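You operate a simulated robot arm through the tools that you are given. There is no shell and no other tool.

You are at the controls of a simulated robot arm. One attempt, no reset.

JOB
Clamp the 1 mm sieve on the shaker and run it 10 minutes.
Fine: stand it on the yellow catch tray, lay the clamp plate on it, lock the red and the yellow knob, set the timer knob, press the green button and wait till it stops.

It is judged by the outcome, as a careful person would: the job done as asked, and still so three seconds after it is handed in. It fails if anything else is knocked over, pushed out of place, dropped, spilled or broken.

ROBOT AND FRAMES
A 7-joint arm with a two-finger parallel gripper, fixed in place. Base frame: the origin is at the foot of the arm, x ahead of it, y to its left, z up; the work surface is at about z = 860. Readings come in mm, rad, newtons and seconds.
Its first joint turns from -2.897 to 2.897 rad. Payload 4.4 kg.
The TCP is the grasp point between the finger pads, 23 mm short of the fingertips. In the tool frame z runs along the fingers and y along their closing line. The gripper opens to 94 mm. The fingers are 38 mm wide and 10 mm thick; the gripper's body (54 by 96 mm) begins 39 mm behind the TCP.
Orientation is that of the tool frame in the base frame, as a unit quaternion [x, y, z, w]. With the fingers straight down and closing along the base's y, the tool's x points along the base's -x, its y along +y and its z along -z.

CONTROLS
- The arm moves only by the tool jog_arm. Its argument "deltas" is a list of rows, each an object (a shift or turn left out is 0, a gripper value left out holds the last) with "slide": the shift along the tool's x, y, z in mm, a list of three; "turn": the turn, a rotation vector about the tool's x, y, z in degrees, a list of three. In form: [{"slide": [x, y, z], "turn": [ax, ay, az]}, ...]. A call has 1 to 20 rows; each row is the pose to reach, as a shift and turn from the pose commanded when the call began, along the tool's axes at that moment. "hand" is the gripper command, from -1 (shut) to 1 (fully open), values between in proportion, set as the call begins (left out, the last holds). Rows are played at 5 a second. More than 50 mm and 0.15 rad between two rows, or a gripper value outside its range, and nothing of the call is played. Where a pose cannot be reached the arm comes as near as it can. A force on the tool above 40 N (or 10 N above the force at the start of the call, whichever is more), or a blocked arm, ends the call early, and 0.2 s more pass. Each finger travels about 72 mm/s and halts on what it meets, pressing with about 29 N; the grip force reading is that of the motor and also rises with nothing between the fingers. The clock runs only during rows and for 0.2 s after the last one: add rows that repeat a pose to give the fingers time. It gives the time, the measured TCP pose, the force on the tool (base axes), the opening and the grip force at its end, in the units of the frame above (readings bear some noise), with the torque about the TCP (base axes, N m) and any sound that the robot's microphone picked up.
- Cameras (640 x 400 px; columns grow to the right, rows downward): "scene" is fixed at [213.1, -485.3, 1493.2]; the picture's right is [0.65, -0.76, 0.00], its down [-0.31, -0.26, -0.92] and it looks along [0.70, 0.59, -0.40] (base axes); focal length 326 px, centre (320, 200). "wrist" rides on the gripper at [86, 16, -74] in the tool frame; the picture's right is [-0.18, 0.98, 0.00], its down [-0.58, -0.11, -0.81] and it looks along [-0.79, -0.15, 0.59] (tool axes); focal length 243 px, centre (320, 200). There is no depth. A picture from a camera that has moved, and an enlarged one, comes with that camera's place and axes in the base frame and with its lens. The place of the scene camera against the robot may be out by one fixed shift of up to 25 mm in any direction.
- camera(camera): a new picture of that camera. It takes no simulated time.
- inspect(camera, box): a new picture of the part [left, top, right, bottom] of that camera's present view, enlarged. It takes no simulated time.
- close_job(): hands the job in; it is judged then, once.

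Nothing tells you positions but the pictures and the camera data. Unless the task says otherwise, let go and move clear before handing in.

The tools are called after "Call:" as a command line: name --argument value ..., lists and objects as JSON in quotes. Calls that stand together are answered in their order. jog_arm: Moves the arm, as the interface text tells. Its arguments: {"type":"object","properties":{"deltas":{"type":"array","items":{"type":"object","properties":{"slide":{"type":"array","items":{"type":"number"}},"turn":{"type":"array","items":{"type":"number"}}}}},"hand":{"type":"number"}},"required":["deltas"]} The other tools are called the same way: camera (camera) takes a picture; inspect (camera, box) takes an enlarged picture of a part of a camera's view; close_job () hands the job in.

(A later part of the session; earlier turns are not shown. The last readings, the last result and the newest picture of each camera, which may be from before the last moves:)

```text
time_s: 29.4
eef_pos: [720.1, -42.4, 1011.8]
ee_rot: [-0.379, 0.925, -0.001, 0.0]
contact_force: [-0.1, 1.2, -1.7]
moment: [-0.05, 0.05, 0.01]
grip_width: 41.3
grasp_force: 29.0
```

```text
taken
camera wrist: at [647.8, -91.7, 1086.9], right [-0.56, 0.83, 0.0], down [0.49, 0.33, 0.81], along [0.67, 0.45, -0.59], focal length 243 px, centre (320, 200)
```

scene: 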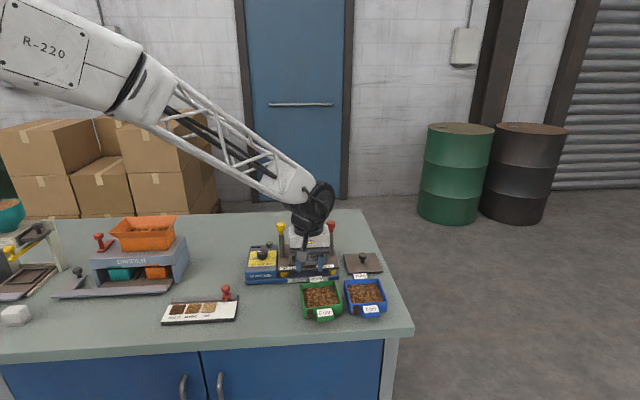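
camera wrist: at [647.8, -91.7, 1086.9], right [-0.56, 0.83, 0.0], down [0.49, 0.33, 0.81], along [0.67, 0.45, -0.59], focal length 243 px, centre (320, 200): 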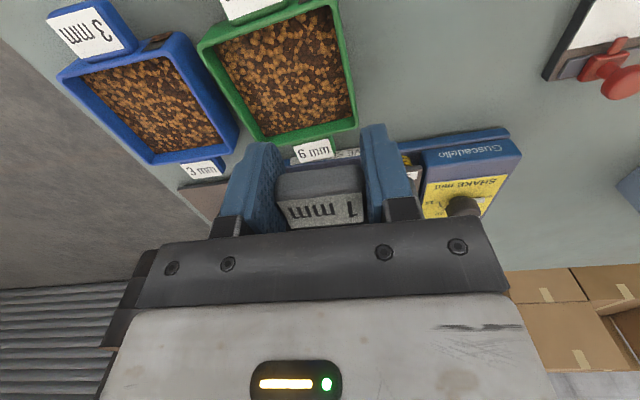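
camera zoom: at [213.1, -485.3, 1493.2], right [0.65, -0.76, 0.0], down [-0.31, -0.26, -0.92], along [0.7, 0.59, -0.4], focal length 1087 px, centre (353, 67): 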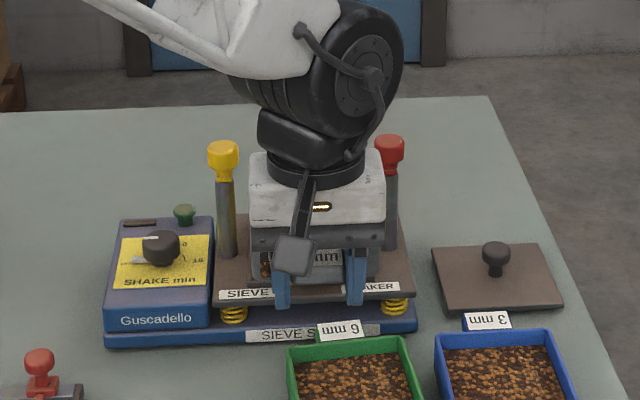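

All clear; the sieve is centred on the shaker axis in front of the posts. I'll slide it straight in over the tray, then check.

Call:
jog_arm --deltas '[{"slide": [-8, 0, 0]}, {"slide": [-22, 0, 0]}, {"slide": [-36, 0, 0]}, {"slide": [-50, 0, 0]}, {"slide": [-64, 0, 0]}, {"slide": [-78, 0, 0]}, {"slide": [-92, 0, 0]}, {"slide": [-104, 0, 0]}, {"slide": [-112, 0, 0]}, {"slide": [-116.2, 0, 0]}, {"slide": [-116.2, 0, 0]}]'

Call:
inspect --camera "scene" --box '[250, 180, 370, 290]'

Call:
camera --camera "wrist"

```text
time_s: 31.8
eef_pos: [803.1, 38.5, 1011.8]
ee_rot: [-0.379, 0.926, -0.001, 0.0]
contact_force: [-0.5, 1.0, -1.6]
moment: [-0.05, 0.08, 0.0]
grip_width: 41.5
grasp_force: 29.0
```

```text
3.64 times, centred on (310, 235) of scene
camera zoom: at [213.1, -485.3, 1493.2], right [0.65, -0.76, 0.0], down [-0.31, -0.26, -0.92], along [0.7, 0.59, -0.4], focal length 1186 px, centre (356, 73)
```

zoom: 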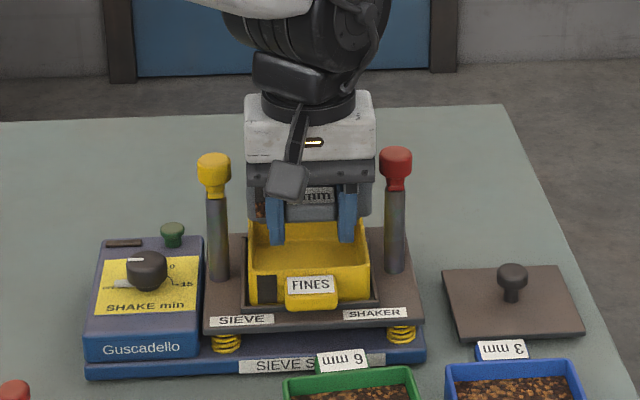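

```text
taken
camera wrist: at [730.4, -10.5, 1087.1], right [-0.56, 0.83, 0.0], down [0.49, 0.33, 0.81], along [0.67, 0.45, -0.59], focal length 243 px, centre (320, 200)
```

wrist: 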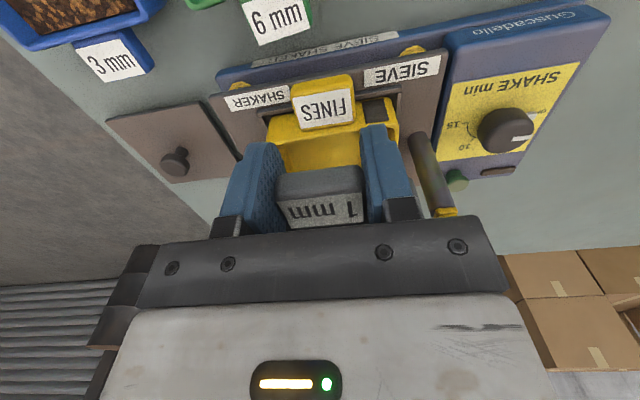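

Sieve is hovering above the tray between the posts. Lowering 28 mm first and checking the alignment before contact.

Call:
jog_arm --deltas '[{"slide": [0, 0, 6]}, {"slide": [0, 0, 12]}, {"slide": [0, 0, 18]}, {"slide": [0, 0, 24]}, {"slide": [0, 0, 28]}, {"slide": [0, 0, 28]}]'

Call:
inspect --camera "scene" --box '[265, 200, 355, 285]'

Call:
inspect --camera "wrist" --box '[220, 60, 440, 220]'

```text
time_s: 33.2
eef_pos: [803.1, 38.6, 984.3]
ee_rot: [-0.379, 0.925, -0.001, 0.0]
contact_force: [-0.5, 0.3, -0.8]
moment: [-0.03, 0.1, 0.02]
grip_width: 41.0
grasp_force: 29.1
```

```text
4.71 times, centred on (310, 242) of scene
camera zoom: at [213.1, -485.3, 1493.2], right [0.65, -0.76, 0.0], down [-0.31, -0.26, -0.92], along [0.7, 0.59, -0.4], focal length 1535 px, centre (367, 0)
```

zoom: 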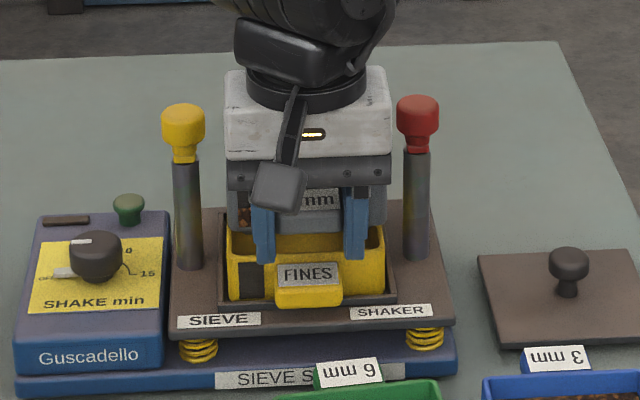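

```text
2.50 times, centred on (330, 140) of wrist
camera zoom: at [730.6, -10.6, 1058.9], right [-0.56, 0.83, 0.0], down [0.49, 0.33, 0.81], along [0.67, 0.45, -0.59], focal length 606 px, centre (295, 350)
```

zoom: 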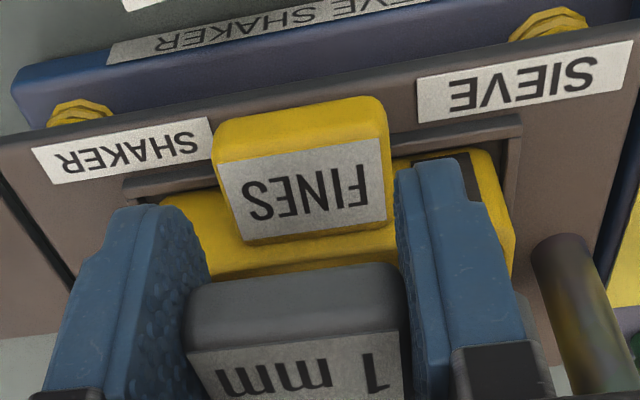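

Alignment looks good from both views. Lowering in small steps until the sieve touches the tray.

Call:
jog_arm --deltas '[{"slide": [0, 0, 2]}, {"slide": [0, 0, 4]}, {"slide": [0, 0, 6]}, {"slide": [0, 0, 6]}]'

Call:
jog_arm --deltas '[{"slide": [0, 0, 1]}, {"slide": [0, 0, 2]}, {"slide": [0, 0, 2]}]'

```text
time_s: 34.2
eef_pos: [803.4, 38.2, 978.9]
ee_rot: [-0.379, 0.925, -0.001, 0.0]
contact_force: [0.0, -0.2, -0.6]
moment: [-0.06, 0.05, 0.0]
grip_width: 41.3
grasp_force: 29.1
```

```text
time_s: 35.0
eef_pos: [804.9, 38.2, 976.0]
ee_rot: [-0.379, 0.925, -0.001, -0.001]
contact_force: [0.2, -0.2, -1.4]
moment: [-0.04, 0.05, 0.0]
grip_width: 41.1
grasp_force: 29.1
```

Call:
jog_arm --deltas '[{"slide": [0, 0, 1]}, {"slide": [0, 0, 2]}, {"slide": [0, 0, 2]}]'

Call:
inspect --camera "scene" --box '[275, 215, 345, 280]'

Call:
inspect --camera "wrist" --box '[220, 60, 440, 220]'

```text
time_s: 35.8
eef_pos: [804.5, 39.4, 974.5]
ee_rot: [-0.379, 0.925, -0.002, -0.001]
contact_force: [0.0, -0.2, -0.8]
moment: [-0.07, 0.05, 0.01]
grip_width: 41.1
grasp_force: 28.7
```

```text
6.15 times, centred on (310, 248) of scene
camera zoom: at [213.1, -485.3, 1493.2], right [0.65, -0.76, 0.0], down [-0.31, -0.26, -0.92], along [0.7, 0.59, -0.4], focal length 2007 px, centre (382, -92)
```

zoom: 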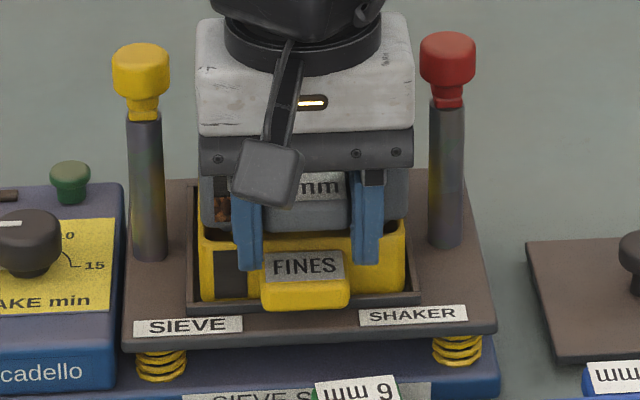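

```text
2.50 times, centred on (330, 140) of wrist
camera zoom: at [730.7, -10.7, 1049.2], right [-0.56, 0.83, 0.0], down [0.49, 0.33, 0.81], along [0.67, 0.45, -0.59], focal length 606 px, centre (295, 350)
```

zoom: 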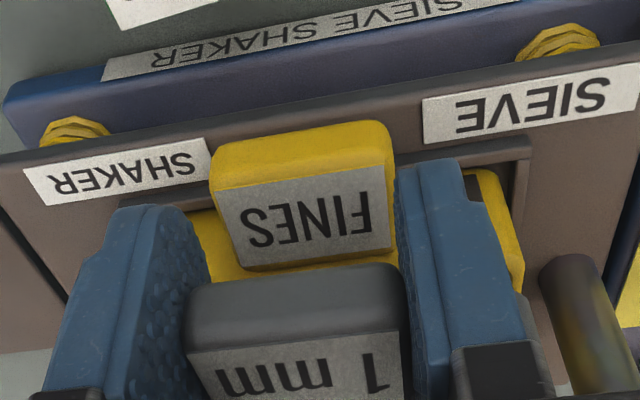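

Call:
jog_arm --deltas '[{"slide": [0, 0, 1]}, {"slide": [0, 0, 2]}, {"slide": [0, 0, 2]}]'

Call:
jog_arm --deltas '[{"slide": [0, 0, 1]}, {"slide": [0, 0, 1]}]'

Call:
jog_arm --deltas '[{"slide": [0, 0, 1]}, {"slide": [0, 0, 1]}]'

```text
time_s: 36.6
eef_pos: [803.8, 38.9, 972.8]
ee_rot: [-0.379, 0.926, -0.001, -0.001]
contact_force: [0.0, 0.7, -1.3]
moment: [-0.08, 0.05, -0.02]
grip_width: 41.4
grasp_force: 29.4
```

```text
time_s: 37.2
eef_pos: [804.8, 39.7, 971.0]
ee_rot: [-0.379, 0.925, -0.001, 0.0]
contact_force: [-0.4, -0.1, -1.2]
moment: [-0.06, 0.02, 0.03]
grip_width: 41.5
grasp_force: 29.1
```

```text
time_s: 37.8
eef_pos: [804.4, 39.6, 969.6]
ee_rot: [-0.379, 0.926, -0.001, -0.001]
contact_force: [-0.4, 0.2, -1.8]
moment: [-0.06, 0.08, 0.0]
grip_width: 41.3
grasp_force: 28.6
```

Call:
jog_arm --deltas '[{"slide": [0, 0, 1]}, {"slide": [0, 0, 1]}]'

Call:
jog_arm --deltas '[{"slide": [0, 0, 1]}, {"slide": [0, 0, 1]}]'

Call:
jog_arm --deltas '[{"slide": [0, 0, 1]}, {"slide": [0, 0, 1]}]'

Call:
inspect --camera "scene" --box '[275, 215, 345, 280]'

```text
time_s: 38.4
eef_pos: [804.1, 38.4, 969.5]
ee_rot: [-0.378, 0.926, -0.002, 0.0]
contact_force: [0.7, -0.3, -1.6]
moment: [-0.03, 0.04, -0.01]
grip_width: 41.1
grasp_force: 28.7
```

```text
time_s: 39.0
eef_pos: [802.8, 38.6, 968.6]
ee_rot: [-0.379, 0.925, -0.001, -0.001]
contact_force: [0.6, 0.0, -0.8]
moment: [-0.03, 0.06, 0.02]
grip_width: 41.2
grasp_force: 30.0
```

```text
time_s: 39.6
eef_pos: [803.6, 38.6, 966.9]
ee_rot: [-0.378, 0.926, -0.002, 0.0]
contact_force: [-0.5, -0.5, -0.7]
moment: [-0.06, 0.07, -0.03]
grip_width: 41.1
grasp_force: 28.3
```

```text
6.15 times, centred on (310, 248) of scene
camera zoom: at [213.1, -485.3, 1493.2], right [0.65, -0.76, 0.0], down [-0.31, -0.26, -0.92], along [0.7, 0.59, -0.4], focal length 2007 px, centre (382, -92)
```

zoom: 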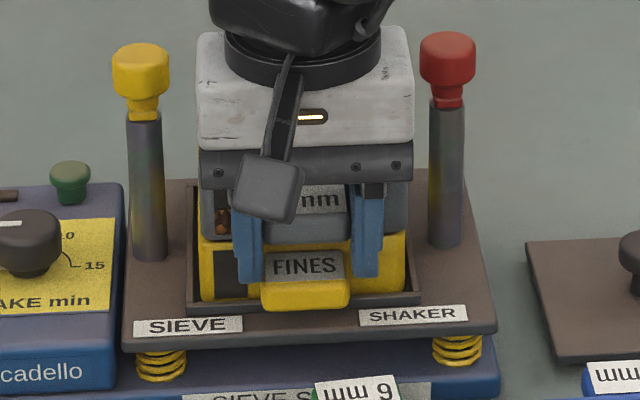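

Call:
jog_arm --deltas '[{"slide": [0, 0, 1]}, {"slide": [0, 0, 1]}]'

Call:
jog_arm --deltas '[{"slide": [0, 0, 1]}, {"slide": [0, 0, 1]}]'

Call:
inspect --camera "wrist" --box '[220, 60, 440, 220]'

```text
time_s: 40.2
eef_pos: [804.1, 39.2, 966.3]
ee_rot: [-0.378, 0.926, -0.001, 0.0]
contact_force: [0.1, -0.6, 3.2]
moment: [0.42, -0.18, -0.08]
grip_width: 41.2
grasp_force: 29.0
```

```text
time_s: 40.8
eef_pos: [803.9, 39.3, 965.8]
ee_rot: [-0.379, 0.926, -0.002, 0.001]
contact_force: [-4.2, -1.7, 19.0]
moment: [0.7, -0.46, 0.15]
grip_width: 41.2
grasp_force: 29.3
```

```text
2.50 times, centred on (330, 140) of wrist
camera zoom: at [730.8, -10.5, 1041.0], right [-0.56, 0.83, 0.0], down [0.49, 0.33, 0.81], along [0.67, 0.45, -0.59], focal length 606 px, centre (295, 350)
```

zoom: 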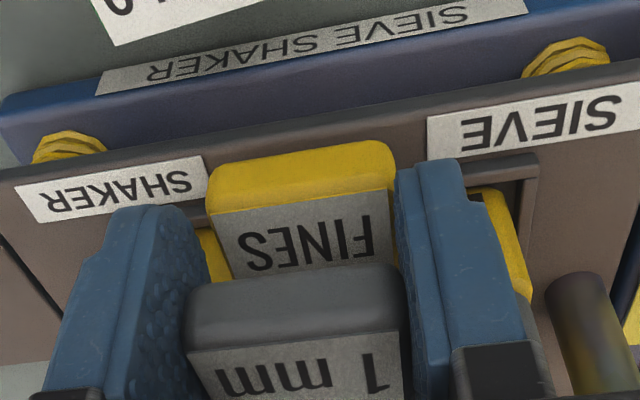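

Contact registered at TCP z ≈ 966 (19 N), consistent with the sieve seated in the tray rim. I'll relieve the pressure, open the fingers and rise.

Call:
jog_arm --deltas '[{"slide": [0, 0, -0.7]}, {"slide": [0, 0, -0.7]}]'

Call:
jog_arm --deltas '[{"slide": [0, 0, 0]}, {"slide": [0, 0, 0]}, {"slide": [0, 0, 0]}]' --hand 0.3

Call:
inspect --camera "wrist" --box '[220, 60, 440, 220]'

Call:
inspect --camera "scene" --box '[275, 215, 345, 280]'

```text
time_s: 41.4
eef_pos: [803.2, 39.5, 966.4]
ee_rot: [-0.378, 0.926, -0.001, 0.001]
contact_force: [3.3, -0.2, 18.8]
moment: [0.57, -0.42, -0.05]
grip_width: 41.4
grasp_force: 28.6
```

```text
time_s: 42.2
eef_pos: [803.7, 38.7, 965.4]
ee_rot: [-0.379, 0.926, -0.001, 0.0]
contact_force: [0.8, -0.3, 0.5]
moment: [0.01, 0.02, -0.03]
grip_width: 61.3
grasp_force: 0.0
```

```text
2.50 times, centred on (330, 140) of wrist
camera zoom: at [730.6, -10.5, 1040.3], right [-0.56, 0.83, 0.0], down [0.49, 0.33, 0.81], along [0.67, 0.45, -0.59], focal length 606 px, centre (295, 350)
```

zoom: 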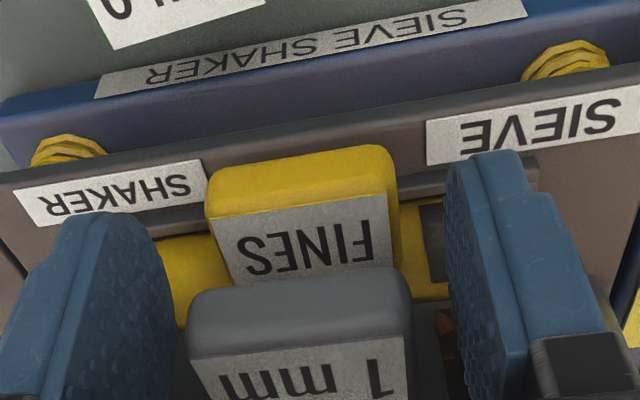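

```text
6.15 times, centred on (310, 248) of scene
camera zoom: at [213.1, -485.3, 1493.2], right [0.65, -0.76, 0.0], down [-0.31, -0.26, -0.92], along [0.7, 0.59, -0.4], focal length 2007 px, centre (382, -92)
```

zoom: 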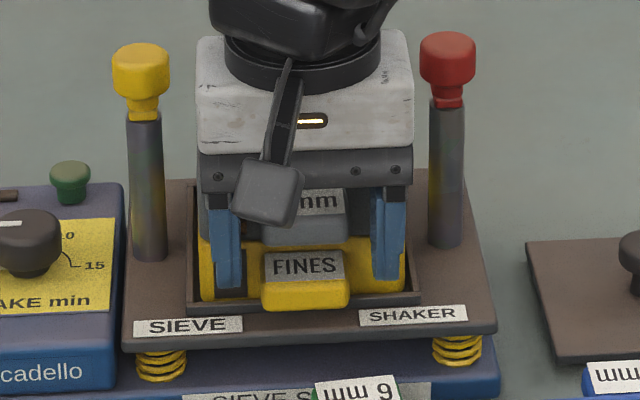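

Released cleanly. Rising straight up and backing off to inspect the seated sieve.

Call:
jog_arm --deltas '[{"slide": [0, 0, -10]}, {"slide": [0, 0, -25]}, {"slide": [0, 0, -45]}, {"slide": [10, 0, -65]}, {"slide": [40, 0, -90]}, {"slide": [60, 0, -100]}, {"slide": [60, 0, -100]}]'

Call:
camera --camera "wrist"

Call:
inspect --camera "wrist" --box '[200, 30, 420, 190]'

Call:
inspect --camera "scene" --box '[265, 200, 355, 285]'

```text
time_s: 43.8
eef_pos: [761.1, -3.6, 1066.8]
ee_rot: [-0.379, 0.926, -0.001, -0.001]
contact_force: [0.0, 0.7, 0.4]
moment: [0.01, 0.0, 0.01]
grip_width: 61.4
grasp_force: 0.1
```

```text
taken
camera wrist: at [687.4, -53.0, 1141.2], right [-0.56, 0.83, 0.0], down [0.49, 0.33, 0.81], along [0.67, 0.45, -0.59], focal length 243 px, centre (320, 200)
```

wrist: 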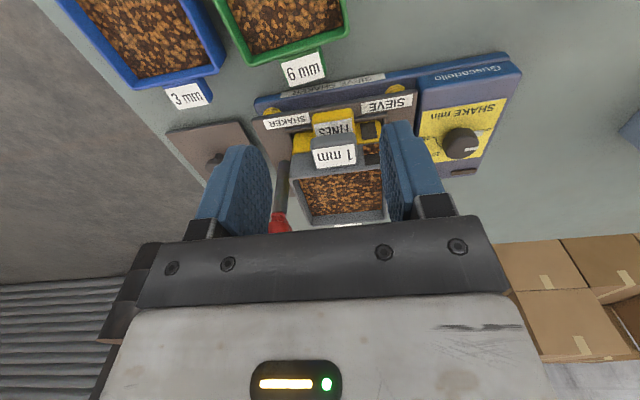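

```text
2.50 times, centred on (310, 110) of wrist
camera zoom: at [687.4, -53.0, 1141.2], right [-0.56, 0.83, 0.0], down [0.49, 0.33, 0.81], along [0.67, 0.45, -0.59], focal length 606 px, centre (345, 425)
```

zoom: 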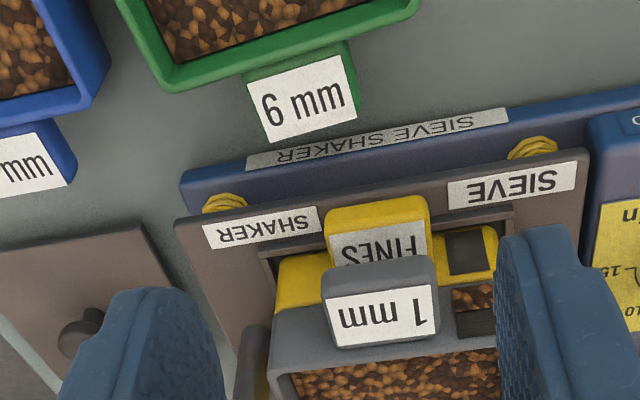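

```text
4.71 times, centred on (310, 242) of scene
camera zoom: at [213.1, -485.3, 1493.2], right [0.65, -0.76, 0.0], down [-0.31, -0.26, -0.92], along [0.7, 0.59, -0.4], focal length 1535 px, centre (367, 0)
```

zoom: 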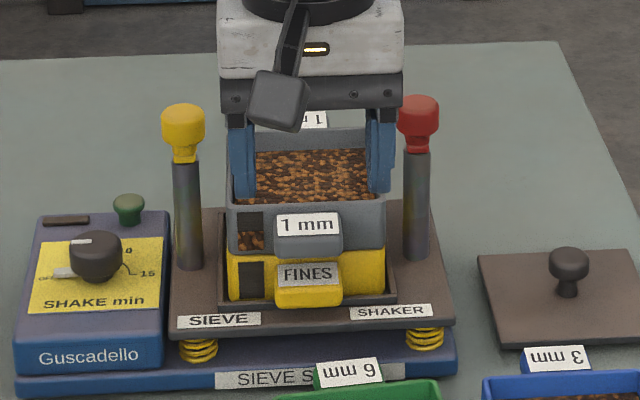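

The sieve stands squarely on the yellow tray. Next is the clamp plate; I'll move over it to see its knob handle and orientation.

Call:
jog_arm --deltas '[{"slide": [0, -25, -10]}, {"slide": [-15, -55, -10]}, {"slide": [-35, -85, -10]}, {"slide": [-60, -115, -10]}, {"slide": [-80, -140, -5]}, {"slide": [-99.5, -160.6, 5]}, {"slide": [-99.5, -160.6, 10]}, {"slide": [-99.5, -160.6, 10]}]'

Call:
camera --camera "wrist"

Call:
inspect --camera "wrist" --box '[200, 20, 440, 170]'

Call:
inspect --camera "scene" --box '[265, 200, 395, 300]'

```text
time_s: 45.6
eef_pos: [945.2, -47.8, 1056.3]
ee_rot: [-0.379, 0.926, -0.001, -0.001]
contact_force: [-0.1, 0.7, 0.4]
moment: [0.0, 0.0, 0.01]
grip_width: 61.0
grasp_force: 0.0
```

```text
taken
camera wrist: at [872.0, -97.7, 1131.2], right [-0.56, 0.83, 0.0], down [0.49, 0.33, 0.81], along [0.67, 0.45, -0.59], focal length 243 px, centre (320, 200)
```

wrist: 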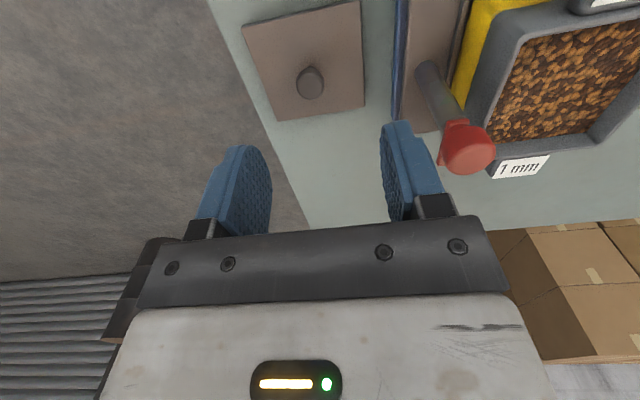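

```text
2.67 times, centred on (320, 95) of wrist
camera zoom: at [872.0, -97.7, 1131.2], right [-0.56, 0.83, 0.0], down [0.49, 0.33, 0.81], along [0.67, 0.45, -0.59], focal length 647 px, centre (320, 480)
```

zoom: 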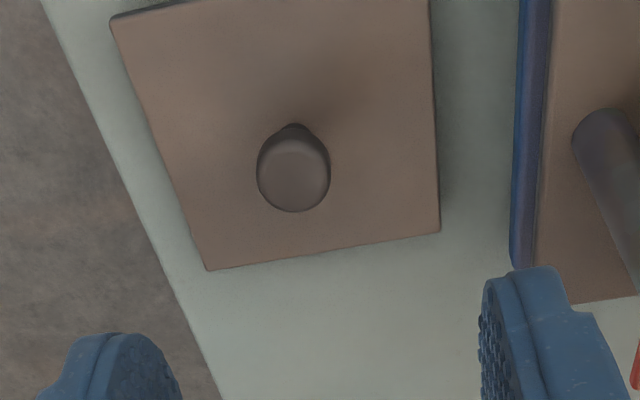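

```text
4.00 times, centred on (330, 250) of scene
camera zoom: at [213.1, -485.3, 1493.2], right [0.65, -0.76, 0.0], down [-0.31, -0.26, -0.92], along [0.7, 0.59, -0.4], focal length 1304 px, centre (280, 0)
```

zoom: 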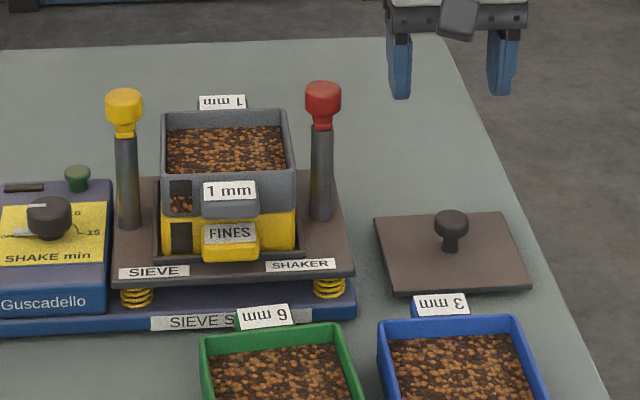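

The plate (about 110 × 105 mm) is square to my tool yaw with its knob centred near (985, -33), close to the reach limit. I'll move above the knob at z ≈ 960 and see whether the arm gets there.

Call:
jog_arm --deltas '[{"slide": [-13, -6, 15]}, {"slide": [-26, -12, 35]}, {"slide": [-39, -17.3, 60]}, {"slide": [-39, -17.3, 85]}, {"slide": [-39, -17.3, 96]}, {"slide": [-39, -17.3, 96]}, {"slide": [-39, -17.3, 96]}]'

Call:
camera --camera "wrist"

Call:
inspect --camera "wrist" --box '[220, 50, 420, 190]'

Call:
inspect --camera "scene" --box '[300, 190, 420, 300]'

```text
time_s: 47.2
eef_pos: [985.9, -33.1, 960.8]
ee_rot: [-0.379, 0.925, -0.001, 0.0]
contact_force: [-0.4, 0.2, 0.1]
moment: [0.01, 0.01, -0.03]
grip_width: 61.1
grasp_force: 0.1
```

```text
taken
camera wrist: at [911.7, -82.4, 1035.1], right [-0.56, 0.83, 0.0], down [0.49, 0.33, 0.81], along [0.67, 0.45, -0.59], focal length 243 px, centre (320, 200)
```

wrist: 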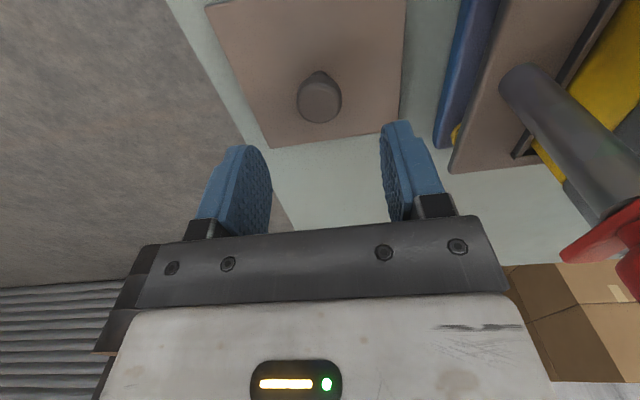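

```text
2.86 times, centred on (320, 120) of wrist
camera zoom: at [911.7, -82.4, 1035.1], right [-0.56, 0.83, 0.0], down [0.49, 0.33, 0.81], along [0.67, 0.45, -0.59], focal length 693 px, centre (320, 429)
```

zoom: 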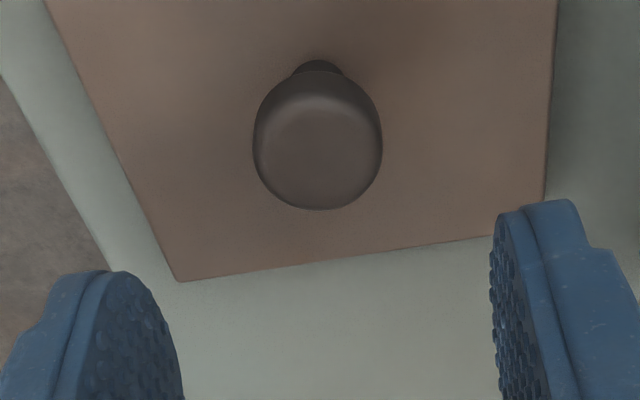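

```text
3.64 times, centred on (360, 245) of scene
camera zoom: at [213.1, -485.3, 1493.2], right [0.65, -0.76, 0.0], down [-0.31, -0.26, -0.92], along [0.7, 0.59, -0.4], focal length 1186 px, centre (174, 36)
```

zoom: 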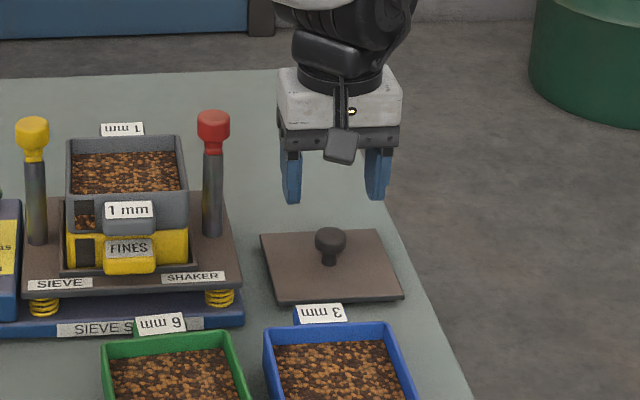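

The arm reaches and the knob is centred under the grasp point. Descending to grip the knob head.

Call:
jog_arm --deltas '[{"slide": [0, 0, 14]}, {"slide": [0, 0, 28]}, {"slide": [0, 0, 40]}, {"slide": [0, 0, 50]}, {"slide": [0, 0, 57]}, {"slide": [0, 0, 62]}, {"slide": [0, 0, 62]}]'

Call:
camera --camera "wrist"

Call:
inspect --camera "scene" --box '[330, 220, 400, 290]'

```text
time_s: 48.8
eef_pos: [984.9, -33.8, 897.0]
ee_rot: [-0.378, 0.926, -0.001, 0.0]
contact_force: [0.1, 0.8, 0.8]
moment: [0.0, 0.02, -0.01]
grip_width: 61.2
grasp_force: 0.0
```

```text
taken
camera wrist: at [911.3, -82.3, 973.0], right [-0.56, 0.83, 0.0], down [0.49, 0.33, 0.81], along [0.67, 0.45, -0.59], focal length 243 px, centre (320, 200)
```

wrist: 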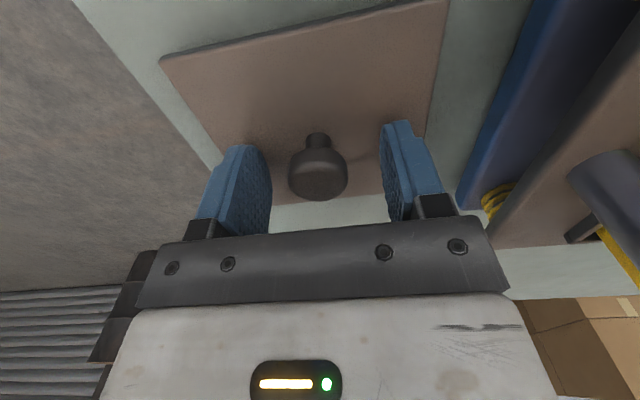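

```text
5.71 times, centred on (365, 255) of scene
camera zoom: at [213.1, -485.3, 1493.2], right [0.65, -0.76, 0.0], down [-0.31, -0.26, -0.92], along [0.7, 0.59, -0.4], focal length 1864 px, centre (63, -114)
```

zoom: 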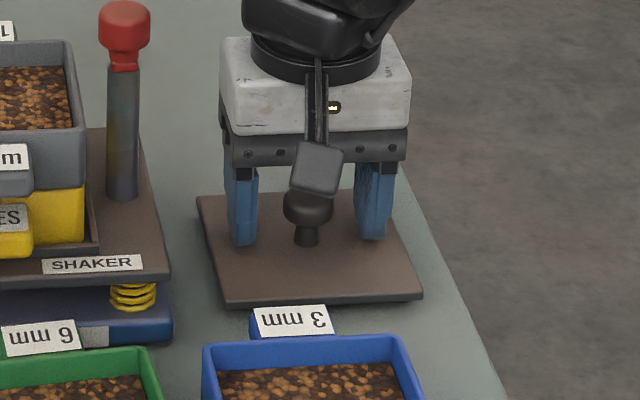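

The knob head is centred between the pads. Closing.

Call:
jog_arm --deltas '[{"slide": [0, 0, 0]}, {"slide": [0, 0, 0]}, {"slide": [0, 0, 0]}, {"slide": [0, 0, 0]}, {"slide": [0, 0, 0]}]' --hand -1

Call:
jog_arm --deltas '[{"slide": [0, 0, -3]}, {"slide": [0, 0, -7]}, {"slide": [0, 0, -13]}, {"slide": [0, 0, -20]}, {"slide": [0, 0, -20]}]'

Call:
camera --camera "wrist"

Call:
inspect --camera "scene" --box '[330, 220, 400, 290]'

```text
time_s: 50.0
eef_pos: [985.0, -32.3, 898.4]
ee_rot: [-0.379, 0.925, -0.001, -0.001]
contact_force: [-0.8, 0.4, 0.1]
moment: [0.07, 0.04, 0.03]
grip_width: 27.7
grasp_force: 29.2
```

```text
time_s: 51.2
eef_pos: [984.0, -32.2, 918.5]
ee_rot: [-0.379, 0.925, -0.001, 0.0]
contact_force: [-0.8, 0.0, -2.2]
moment: [-0.01, 0.02, 0.01]
grip_width: 27.4
grasp_force: 29.0
```

```text
taken
camera wrist: at [911.4, -82.4, 993.3], right [-0.56, 0.83, 0.0], down [0.49, 0.33, 0.81], along [0.67, 0.45, -0.59], focal length 243 px, centre (320, 200)
```

wrist: 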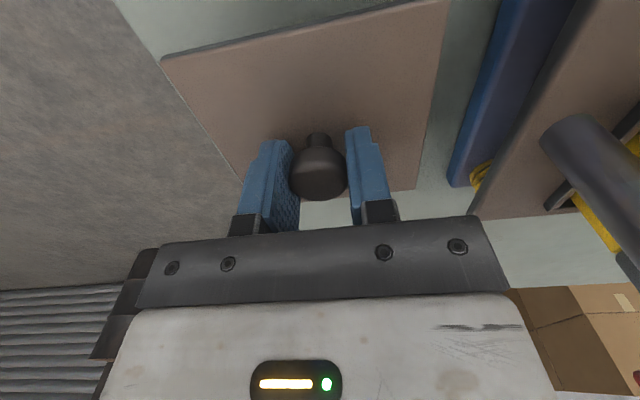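

```text
5.71 times, centred on (365, 255) of scene
camera zoom: at [213.1, -485.3, 1493.2], right [0.65, -0.76, 0.0], down [-0.31, -0.26, -0.92], along [0.7, 0.59, -0.4], focal length 1864 px, centre (63, -114)
```

zoom: 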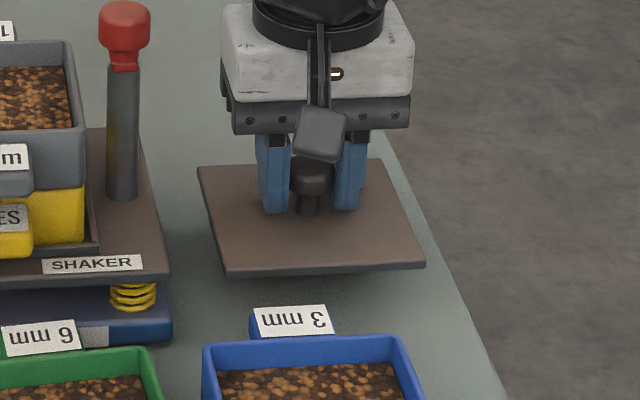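

The plate hangs level from its knob. I'll raise it well above the post knobs (tops about z = 1021) and carry it over the sieve.

Call:
jog_arm --deltas '[{"slide": [0, 0, -20]}, {"slide": [0, 0, -50]}, {"slide": [0, 0, -85]}, {"slide": [0, 0, -120]}, {"slide": [0, 0, -155]}, {"slide": [0, 0, -182]}, {"slide": [0, 8, -182]}, {"slide": [1, 26, -182]}, {"slide": [2, 50, -182]}, {"slide": [4, 75, -182]}, {"slide": [6, 100, -182]}, {"slide": [7, 125, -182]}, {"slide": [8, 148, -182]}, {"slide": [9, 166, -182]}, {"slide": [9.5, 176.9, -182]}, {"slide": [9.5, 176.9, -182]}]'

Call:
camera --camera "wrist"

Call:
inspect --camera "scene" --box '[255, 170, 365, 290]'

```text
time_s: 54.6
eef_pos: [853.6, 87.5, 1099.1]
ee_rot: [-0.379, 0.925, -0.001, 0.0]
contact_force: [-0.2, 0.8, -1.4]
moment: [0.04, -0.02, 0.0]
grip_width: 27.8
grasp_force: 29.3
```

```text
taken
camera wrist: at [780.5, 37.6, 1174.4], right [-0.56, 0.83, 0.0], down [0.49, 0.33, 0.81], along [0.67, 0.45, -0.59], focal length 243 px, centre (320, 200)
```

wrist: 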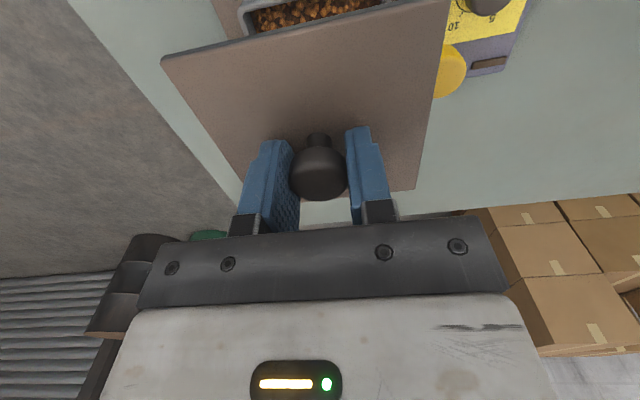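

```text
3.33 times, centred on (310, 230) of scene
camera zoom: at [213.1, -485.3, 1493.2], right [0.65, -0.76, 0.0], down [-0.31, -0.26, -0.92], along [0.7, 0.59, -0.4], focal length 1087 px, centre (353, 100)
```

zoom: 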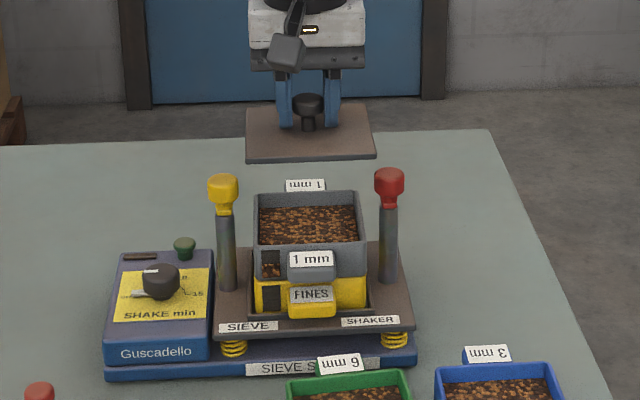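

The plate is over the sieve. I'll zoom in to check its centring against the sieve and the posts before lowering.

Call:
inspect --camera "scene" --box '[280, 195, 340, 235]'

Call:
inspect --camera "scene" --box '[275, 215, 345, 265]'

Call:
inspect --camera "wrist" --box '[160, 0, 480, 200]'

```text
10.00 times, centred on (310, 215) of scene
camera zoom: at [213.1, -485.3, 1493.2], right [0.65, -0.76, 0.0], down [-0.31, -0.26, -0.92], along [0.7, 0.59, -0.4], focal length 3261 px, centre (420, 50)
```

zoom: 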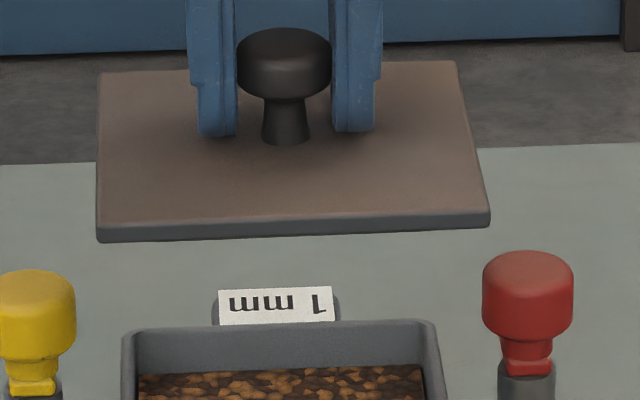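

```text
8.00 times, centred on (310, 240) of scene
camera zoom: at [213.1, -485.3, 1493.2], right [0.65, -0.76, 0.0], down [-0.31, -0.26, -0.92], along [0.7, 0.59, -0.4], focal length 2609 px, centre (400, -120)
```

zoom: 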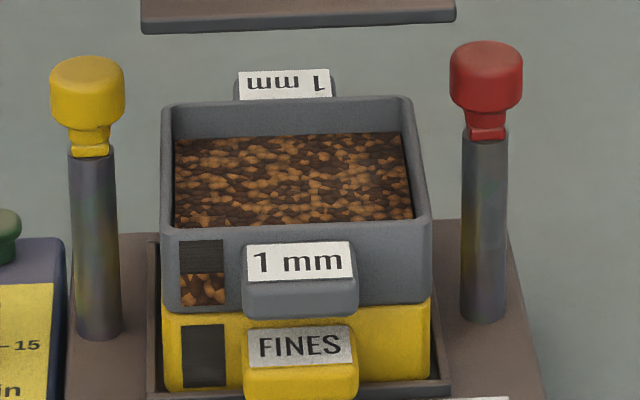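

```text
2.00 times, centred on (320, 100) of wrist
camera zoom: at [780.5, 37.6, 1174.4], right [-0.56, 0.83, 0.0], down [0.49, 0.33, 0.81], along [0.67, 0.45, -0.59], focal length 485 px, centre (320, 400)
```

zoom: 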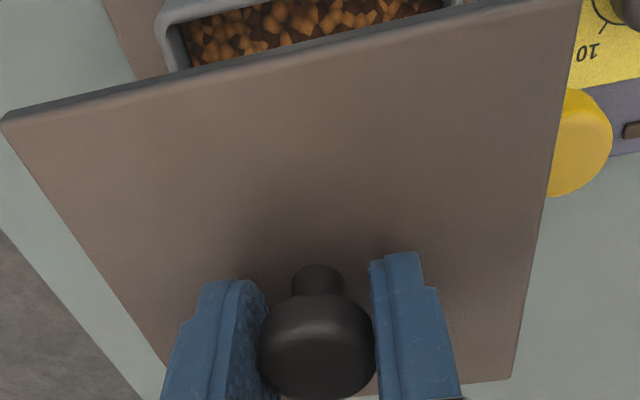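

The plate needs to shift about 2.8 mm toward the yellow post to be centred on the sieve (posts are ±75 mm from centre, so about 6 mm clearance each side). I'll correct and lower to just above the rim.

Call:
jog_arm --deltas '[{"slide": [0, 2.8, 0]}, {"slide": [0, 2.8, 8]}, {"slide": [0, 2.8, 16]}, {"slide": [0, 2.8, 24]}, {"slide": [0, 2.8, 32]}, {"slide": [0, 2.8, 40]}, {"slide": [0, 2.8, 40]}]'

Call:
inspect --camera "scene" --box '[275, 205, 345, 255]'

Call:
inspect --camera "wrist" --box '[160, 0, 480, 200]'

```text
time_s: 56.2
eef_pos: [851.5, 89.1, 1059.2]
ee_rot: [-0.379, 0.926, -0.001, 0.0]
contact_force: [-0.3, -0.1, -1.6]
moment: [0.03, 0.02, 0.02]
grip_width: 27.7
grasp_force: 28.8
```

```text
8.00 times, centred on (310, 230) of scene
camera zoom: at [213.1, -485.3, 1493.2], right [0.65, -0.76, 0.0], down [-0.31, -0.26, -0.92], along [0.7, 0.59, -0.4], focal length 2609 px, centre (400, -40)
```

zoom: 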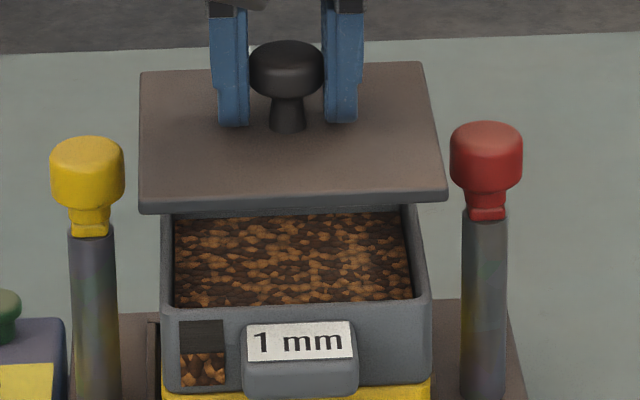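

```text
2.00 times, centred on (320, 100) of wrist
camera zoom: at [778.5, 39.2, 1135.2], right [-0.56, 0.83, 0.0], down [0.49, 0.33, 0.81], along [0.67, 0.45, -0.59], focal length 485 px, centre (320, 400)
```

zoom: 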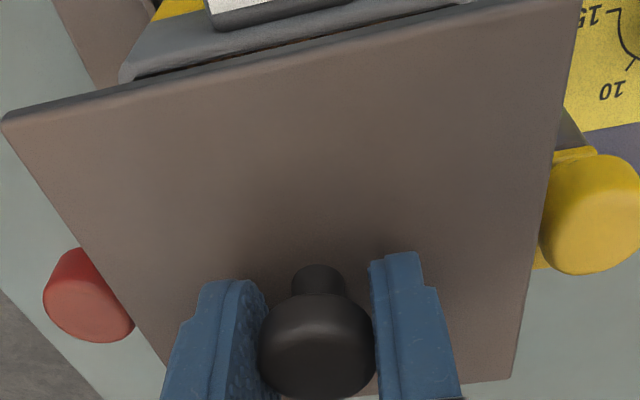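

Centring looks right. Lowering another 28 mm.

Call:
jog_arm --deltas '[{"slide": [0, 0, 7]}, {"slide": [0, 0, 14]}, {"slide": [0, 0, 21]}, {"slide": [0, 0, 28]}, {"slide": [0, 0, 28]}]'

Call:
inspect --camera "scene" --box '[275, 205, 345, 255]'

Call:
inspect --camera "wrist" --box '[160, 0, 480, 200]'

```text
time_s: 57.4
eef_pos: [852.9, 88.8, 1031.2]
ee_rot: [-0.379, 0.925, -0.002, 0.0]
contact_force: [0.8, 0.5, -2.8]
moment: [0.0, -0.01, 0.03]
grip_width: 27.4
grasp_force: 29.3
```

```text
8.00 times, centred on (310, 230) of scene
camera zoom: at [213.1, -485.3, 1493.2], right [0.65, -0.76, 0.0], down [-0.31, -0.26, -0.92], along [0.7, 0.59, -0.4], focal length 2609 px, centre (400, -40)
```

zoom: 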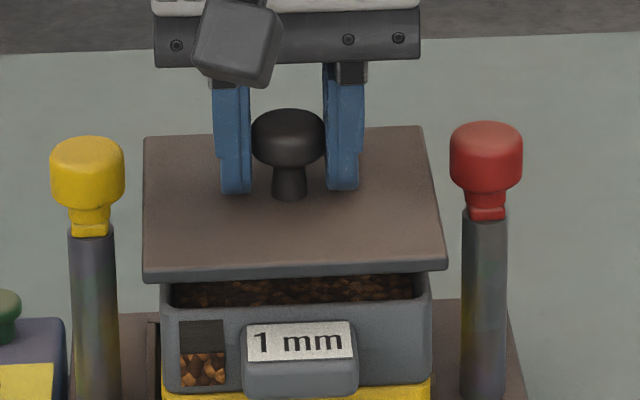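

```text
2.00 times, centred on (320, 100) of wrist
camera zoom: at [779.0, 39.3, 1106.8], right [-0.56, 0.83, 0.0], down [0.49, 0.33, 0.81], along [0.67, 0.45, -0.59], focal length 485 px, centre (320, 400)
```

zoom: 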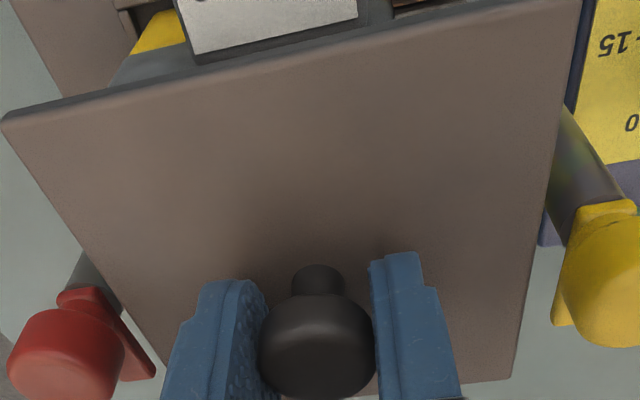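

Call:
jog_arm --deltas '[{"slide": [0, 0, 3]}, {"slide": [0, 0, 6]}, {"slide": [0, 0, 8]}, {"slide": [0, 0, 8]}]'

Call:
inspect --camera "scene" --box '[280, 215, 340, 255]'

Call:
inspect --camera "wrist" --box '[160, 0, 480, 200]'

```text
time_s: 58.4
eef_pos: [851.4, 88.7, 1023.9]
ee_rot: [-0.379, 0.925, -0.001, -0.001]
contact_force: [-0.9, -0.7, -1.8]
moment: [0.01, 0.01, 0.05]
grip_width: 27.2
grasp_force: 29.2
```

```text
10.00 times, centred on (310, 235) of scene
camera zoom: at [213.1, -485.3, 1493.2], right [0.65, -0.76, 0.0], down [-0.31, -0.26, -0.92], along [0.7, 0.59, -0.4], focal length 3261 px, centre (420, -150)
```

zoom: 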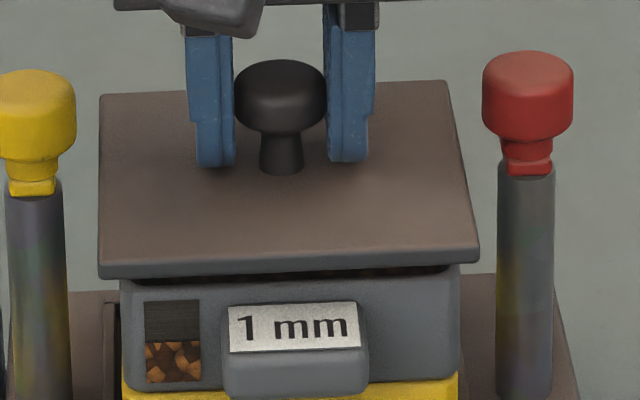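

```text
2.00 times, centred on (320, 100) of wrist
camera zoom: at [778.4, 39.0, 1098.9], right [-0.56, 0.83, 0.0], down [0.49, 0.33, 0.81], along [0.67, 0.45, -0.59], focal length 485 px, centre (320, 400)
```

zoom: 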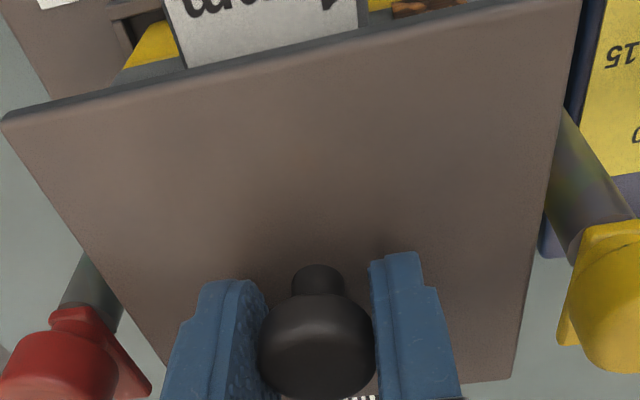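

The plate is a few mm too far toward the back of the sieve. I'll shift it 4 mm toward the front and then lower gently to contact.

Call:
jog_arm --deltas '[{"slide": [2, 0, 0]}, {"slide": [4, 0, 0]}, {"slide": [4, 0, 1]}, {"slide": [4, 0, 1]}]'

Call:
jog_arm --deltas '[{"slide": [0, 0, 1]}, {"slide": [0, 0, 1]}]'

Call:
inspect --camera "scene" --box '[280, 215, 340, 255]'

```text
time_s: 59.4
eef_pos: [849.7, 86.3, 1023.6]
ee_rot: [-0.379, 0.925, -0.001, -0.001]
contact_force: [-0.3, 0.0, -2.1]
moment: [-0.01, -0.05, 0.02]
grip_width: 27.2
grasp_force: 29.3
```

```text
time_s: 60.0
eef_pos: [849.4, 86.0, 1021.4]
ee_rot: [-0.379, 0.925, -0.001, 0.0]
contact_force: [-0.5, 0.4, -2.4]
moment: [0.03, 0.01, 0.0]
grip_width: 27.5
grasp_force: 29.0
```

```text
10.00 times, centred on (310, 235) of scene
camera zoom: at [213.1, -485.3, 1493.2], right [0.65, -0.76, 0.0], down [-0.31, -0.26, -0.92], along [0.7, 0.59, -0.4], focal length 3261 px, centre (420, -150)
```

zoom: 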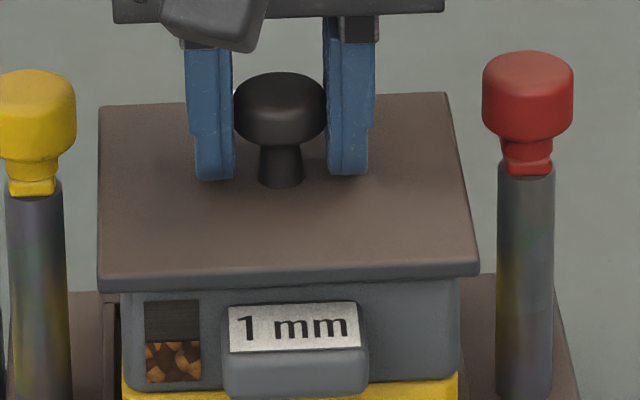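

Call:
jog_arm --deltas '[{"slide": [0, 0, 1]}, {"slide": [0, 0, 1]}]'

Call:
jog_arm --deltas '[{"slide": [0, 0, 1]}, {"slide": [0, 0, 1]}]'

```text
time_s: 60.6
eef_pos: [849.7, 85.5, 1021.2]
ee_rot: [-0.379, 0.925, -0.001, 0.0]
contact_force: [-0.7, -0.3, -1.0]
moment: [0.01, 0.0, 0.01]
grip_width: 27.3
grasp_force: 28.6
```

```text
time_s: 61.2
eef_pos: [848.8, 85.1, 1019.7]
ee_rot: [-0.379, 0.926, -0.001, 0.001]
contact_force: [0.4, 0.1, 3.7]
moment: [0.01, 0.3, 0.05]
grip_width: 27.1
grasp_force: 28.9
```

Contact felt. One more millimetre to seat it, then release.

Call:
jog_arm --deltas '[{"slide": [0, 0, 0.7]}, {"slide": [0, 0, 0.7]}]'

Call:
jog_arm --deltas '[{"slide": [0, 0, 0]}, {"slide": [0, 0, 0]}, {"slide": [0, 0, 0]}]' --hand 0

Call:
inspect --camera "scene" --box '[275, 210, 345, 260]'

```text
time_s: 61.8
eef_pos: [848.4, 85.6, 1020.0]
ee_rot: [-0.379, 0.925, -0.001, 0.001]
contact_force: [-1.3, 0.7, 10.5]
moment: [-0.26, 0.51, -0.06]
grip_width: 27.6
grasp_force: 28.9
```

```text
time_s: 62.6
eef_pos: [848.3, 86.6, 1019.7]
ee_rot: [-0.379, 0.925, 0.0, -0.001]
contact_force: [0.1, -0.3, -0.2]
moment: [-0.03, 0.03, -0.04]
grip_width: 47.0
grasp_force: 0.0
```

```text
8.00 times, centred on (310, 235) of scene
camera zoom: at [213.1, -485.3, 1493.2], right [0.65, -0.76, 0.0], down [-0.31, -0.26, -0.92], along [0.7, 0.59, -0.4], focal length 2609 px, centre (400, -80)
```

zoom: 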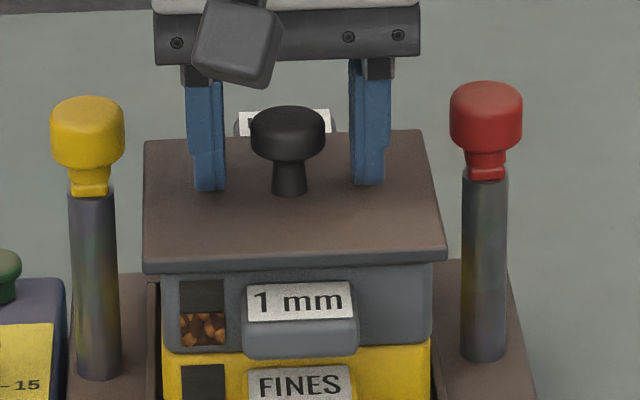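

The plate lies flat on the sieve. I'll rise and look closely at the red knob from above to understand its lock direction.

Call:
jog_arm --deltas '[{"slide": [0, 0, -10]}, {"slide": [0, 0, -30]}, {"slide": [0, 0, -55]}, {"slide": [0, 0, -80]}, {"slide": [-6, -25, -80]}, {"slide": [-12, -55, -80]}, {"slide": [-18.4, -81.8, -70]}, {"slide": [-18.4, -81.8, -58]}, {"slide": [-18.4, -81.8, -58]}]'

Call:
camera --camera "wrist"

Call:
inspect --camera "wrist" --box '[220, 20, 420, 180]'

Call:
inspect --camera "scene" --box '[275, 210, 345, 260]'

```text
time_s: 64.6
eef_pos: [919.5, 40.7, 1077.6]
ee_rot: [-0.379, 0.925, -0.001, 0.0]
contact_force: [-0.2, 0.7, 0.7]
moment: [0.02, 0.01, 0.0]
grip_width: 47.1
grasp_force: 0.0
```

```text
taken
camera wrist: at [846.1, -8.9, 1152.7], right [-0.56, 0.83, 0.0], down [0.49, 0.33, 0.81], along [0.67, 0.45, -0.59], focal length 243 px, centre (320, 200)
```

wrist: 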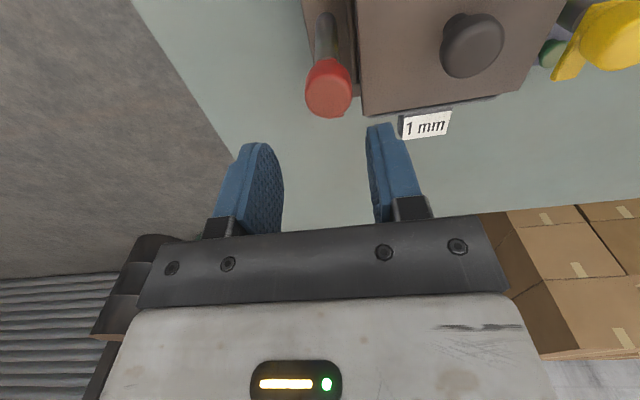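

```text
2.50 times, centred on (320, 100) of wrist
camera zoom: at [846.1, -8.9, 1152.7], right [-0.56, 0.83, 0.0], down [0.49, 0.33, 0.81], along [0.67, 0.45, -0.59], focal length 606 px, centre (320, 450)
```

zoom: 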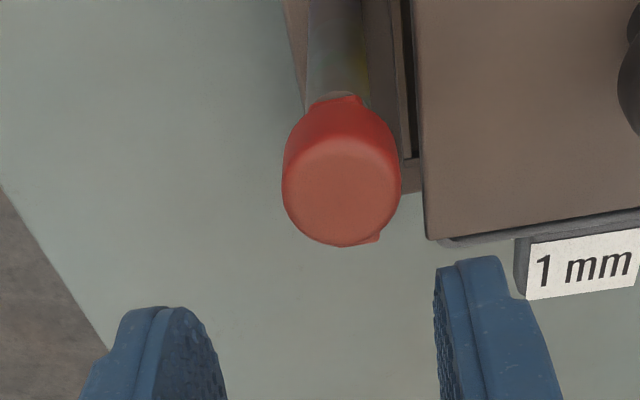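

```text
8.00 times, centred on (310, 235) of scene
camera zoom: at [213.1, -485.3, 1493.2], right [0.65, -0.76, 0.0], down [-0.31, -0.26, -0.92], along [0.7, 0.59, -0.4], focal length 2609 px, centre (400, -80)
```

zoom: 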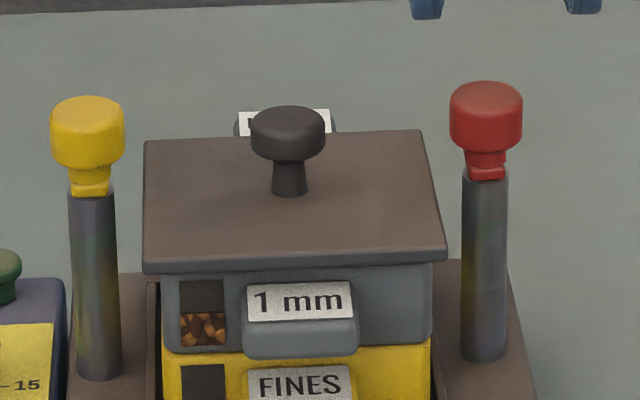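

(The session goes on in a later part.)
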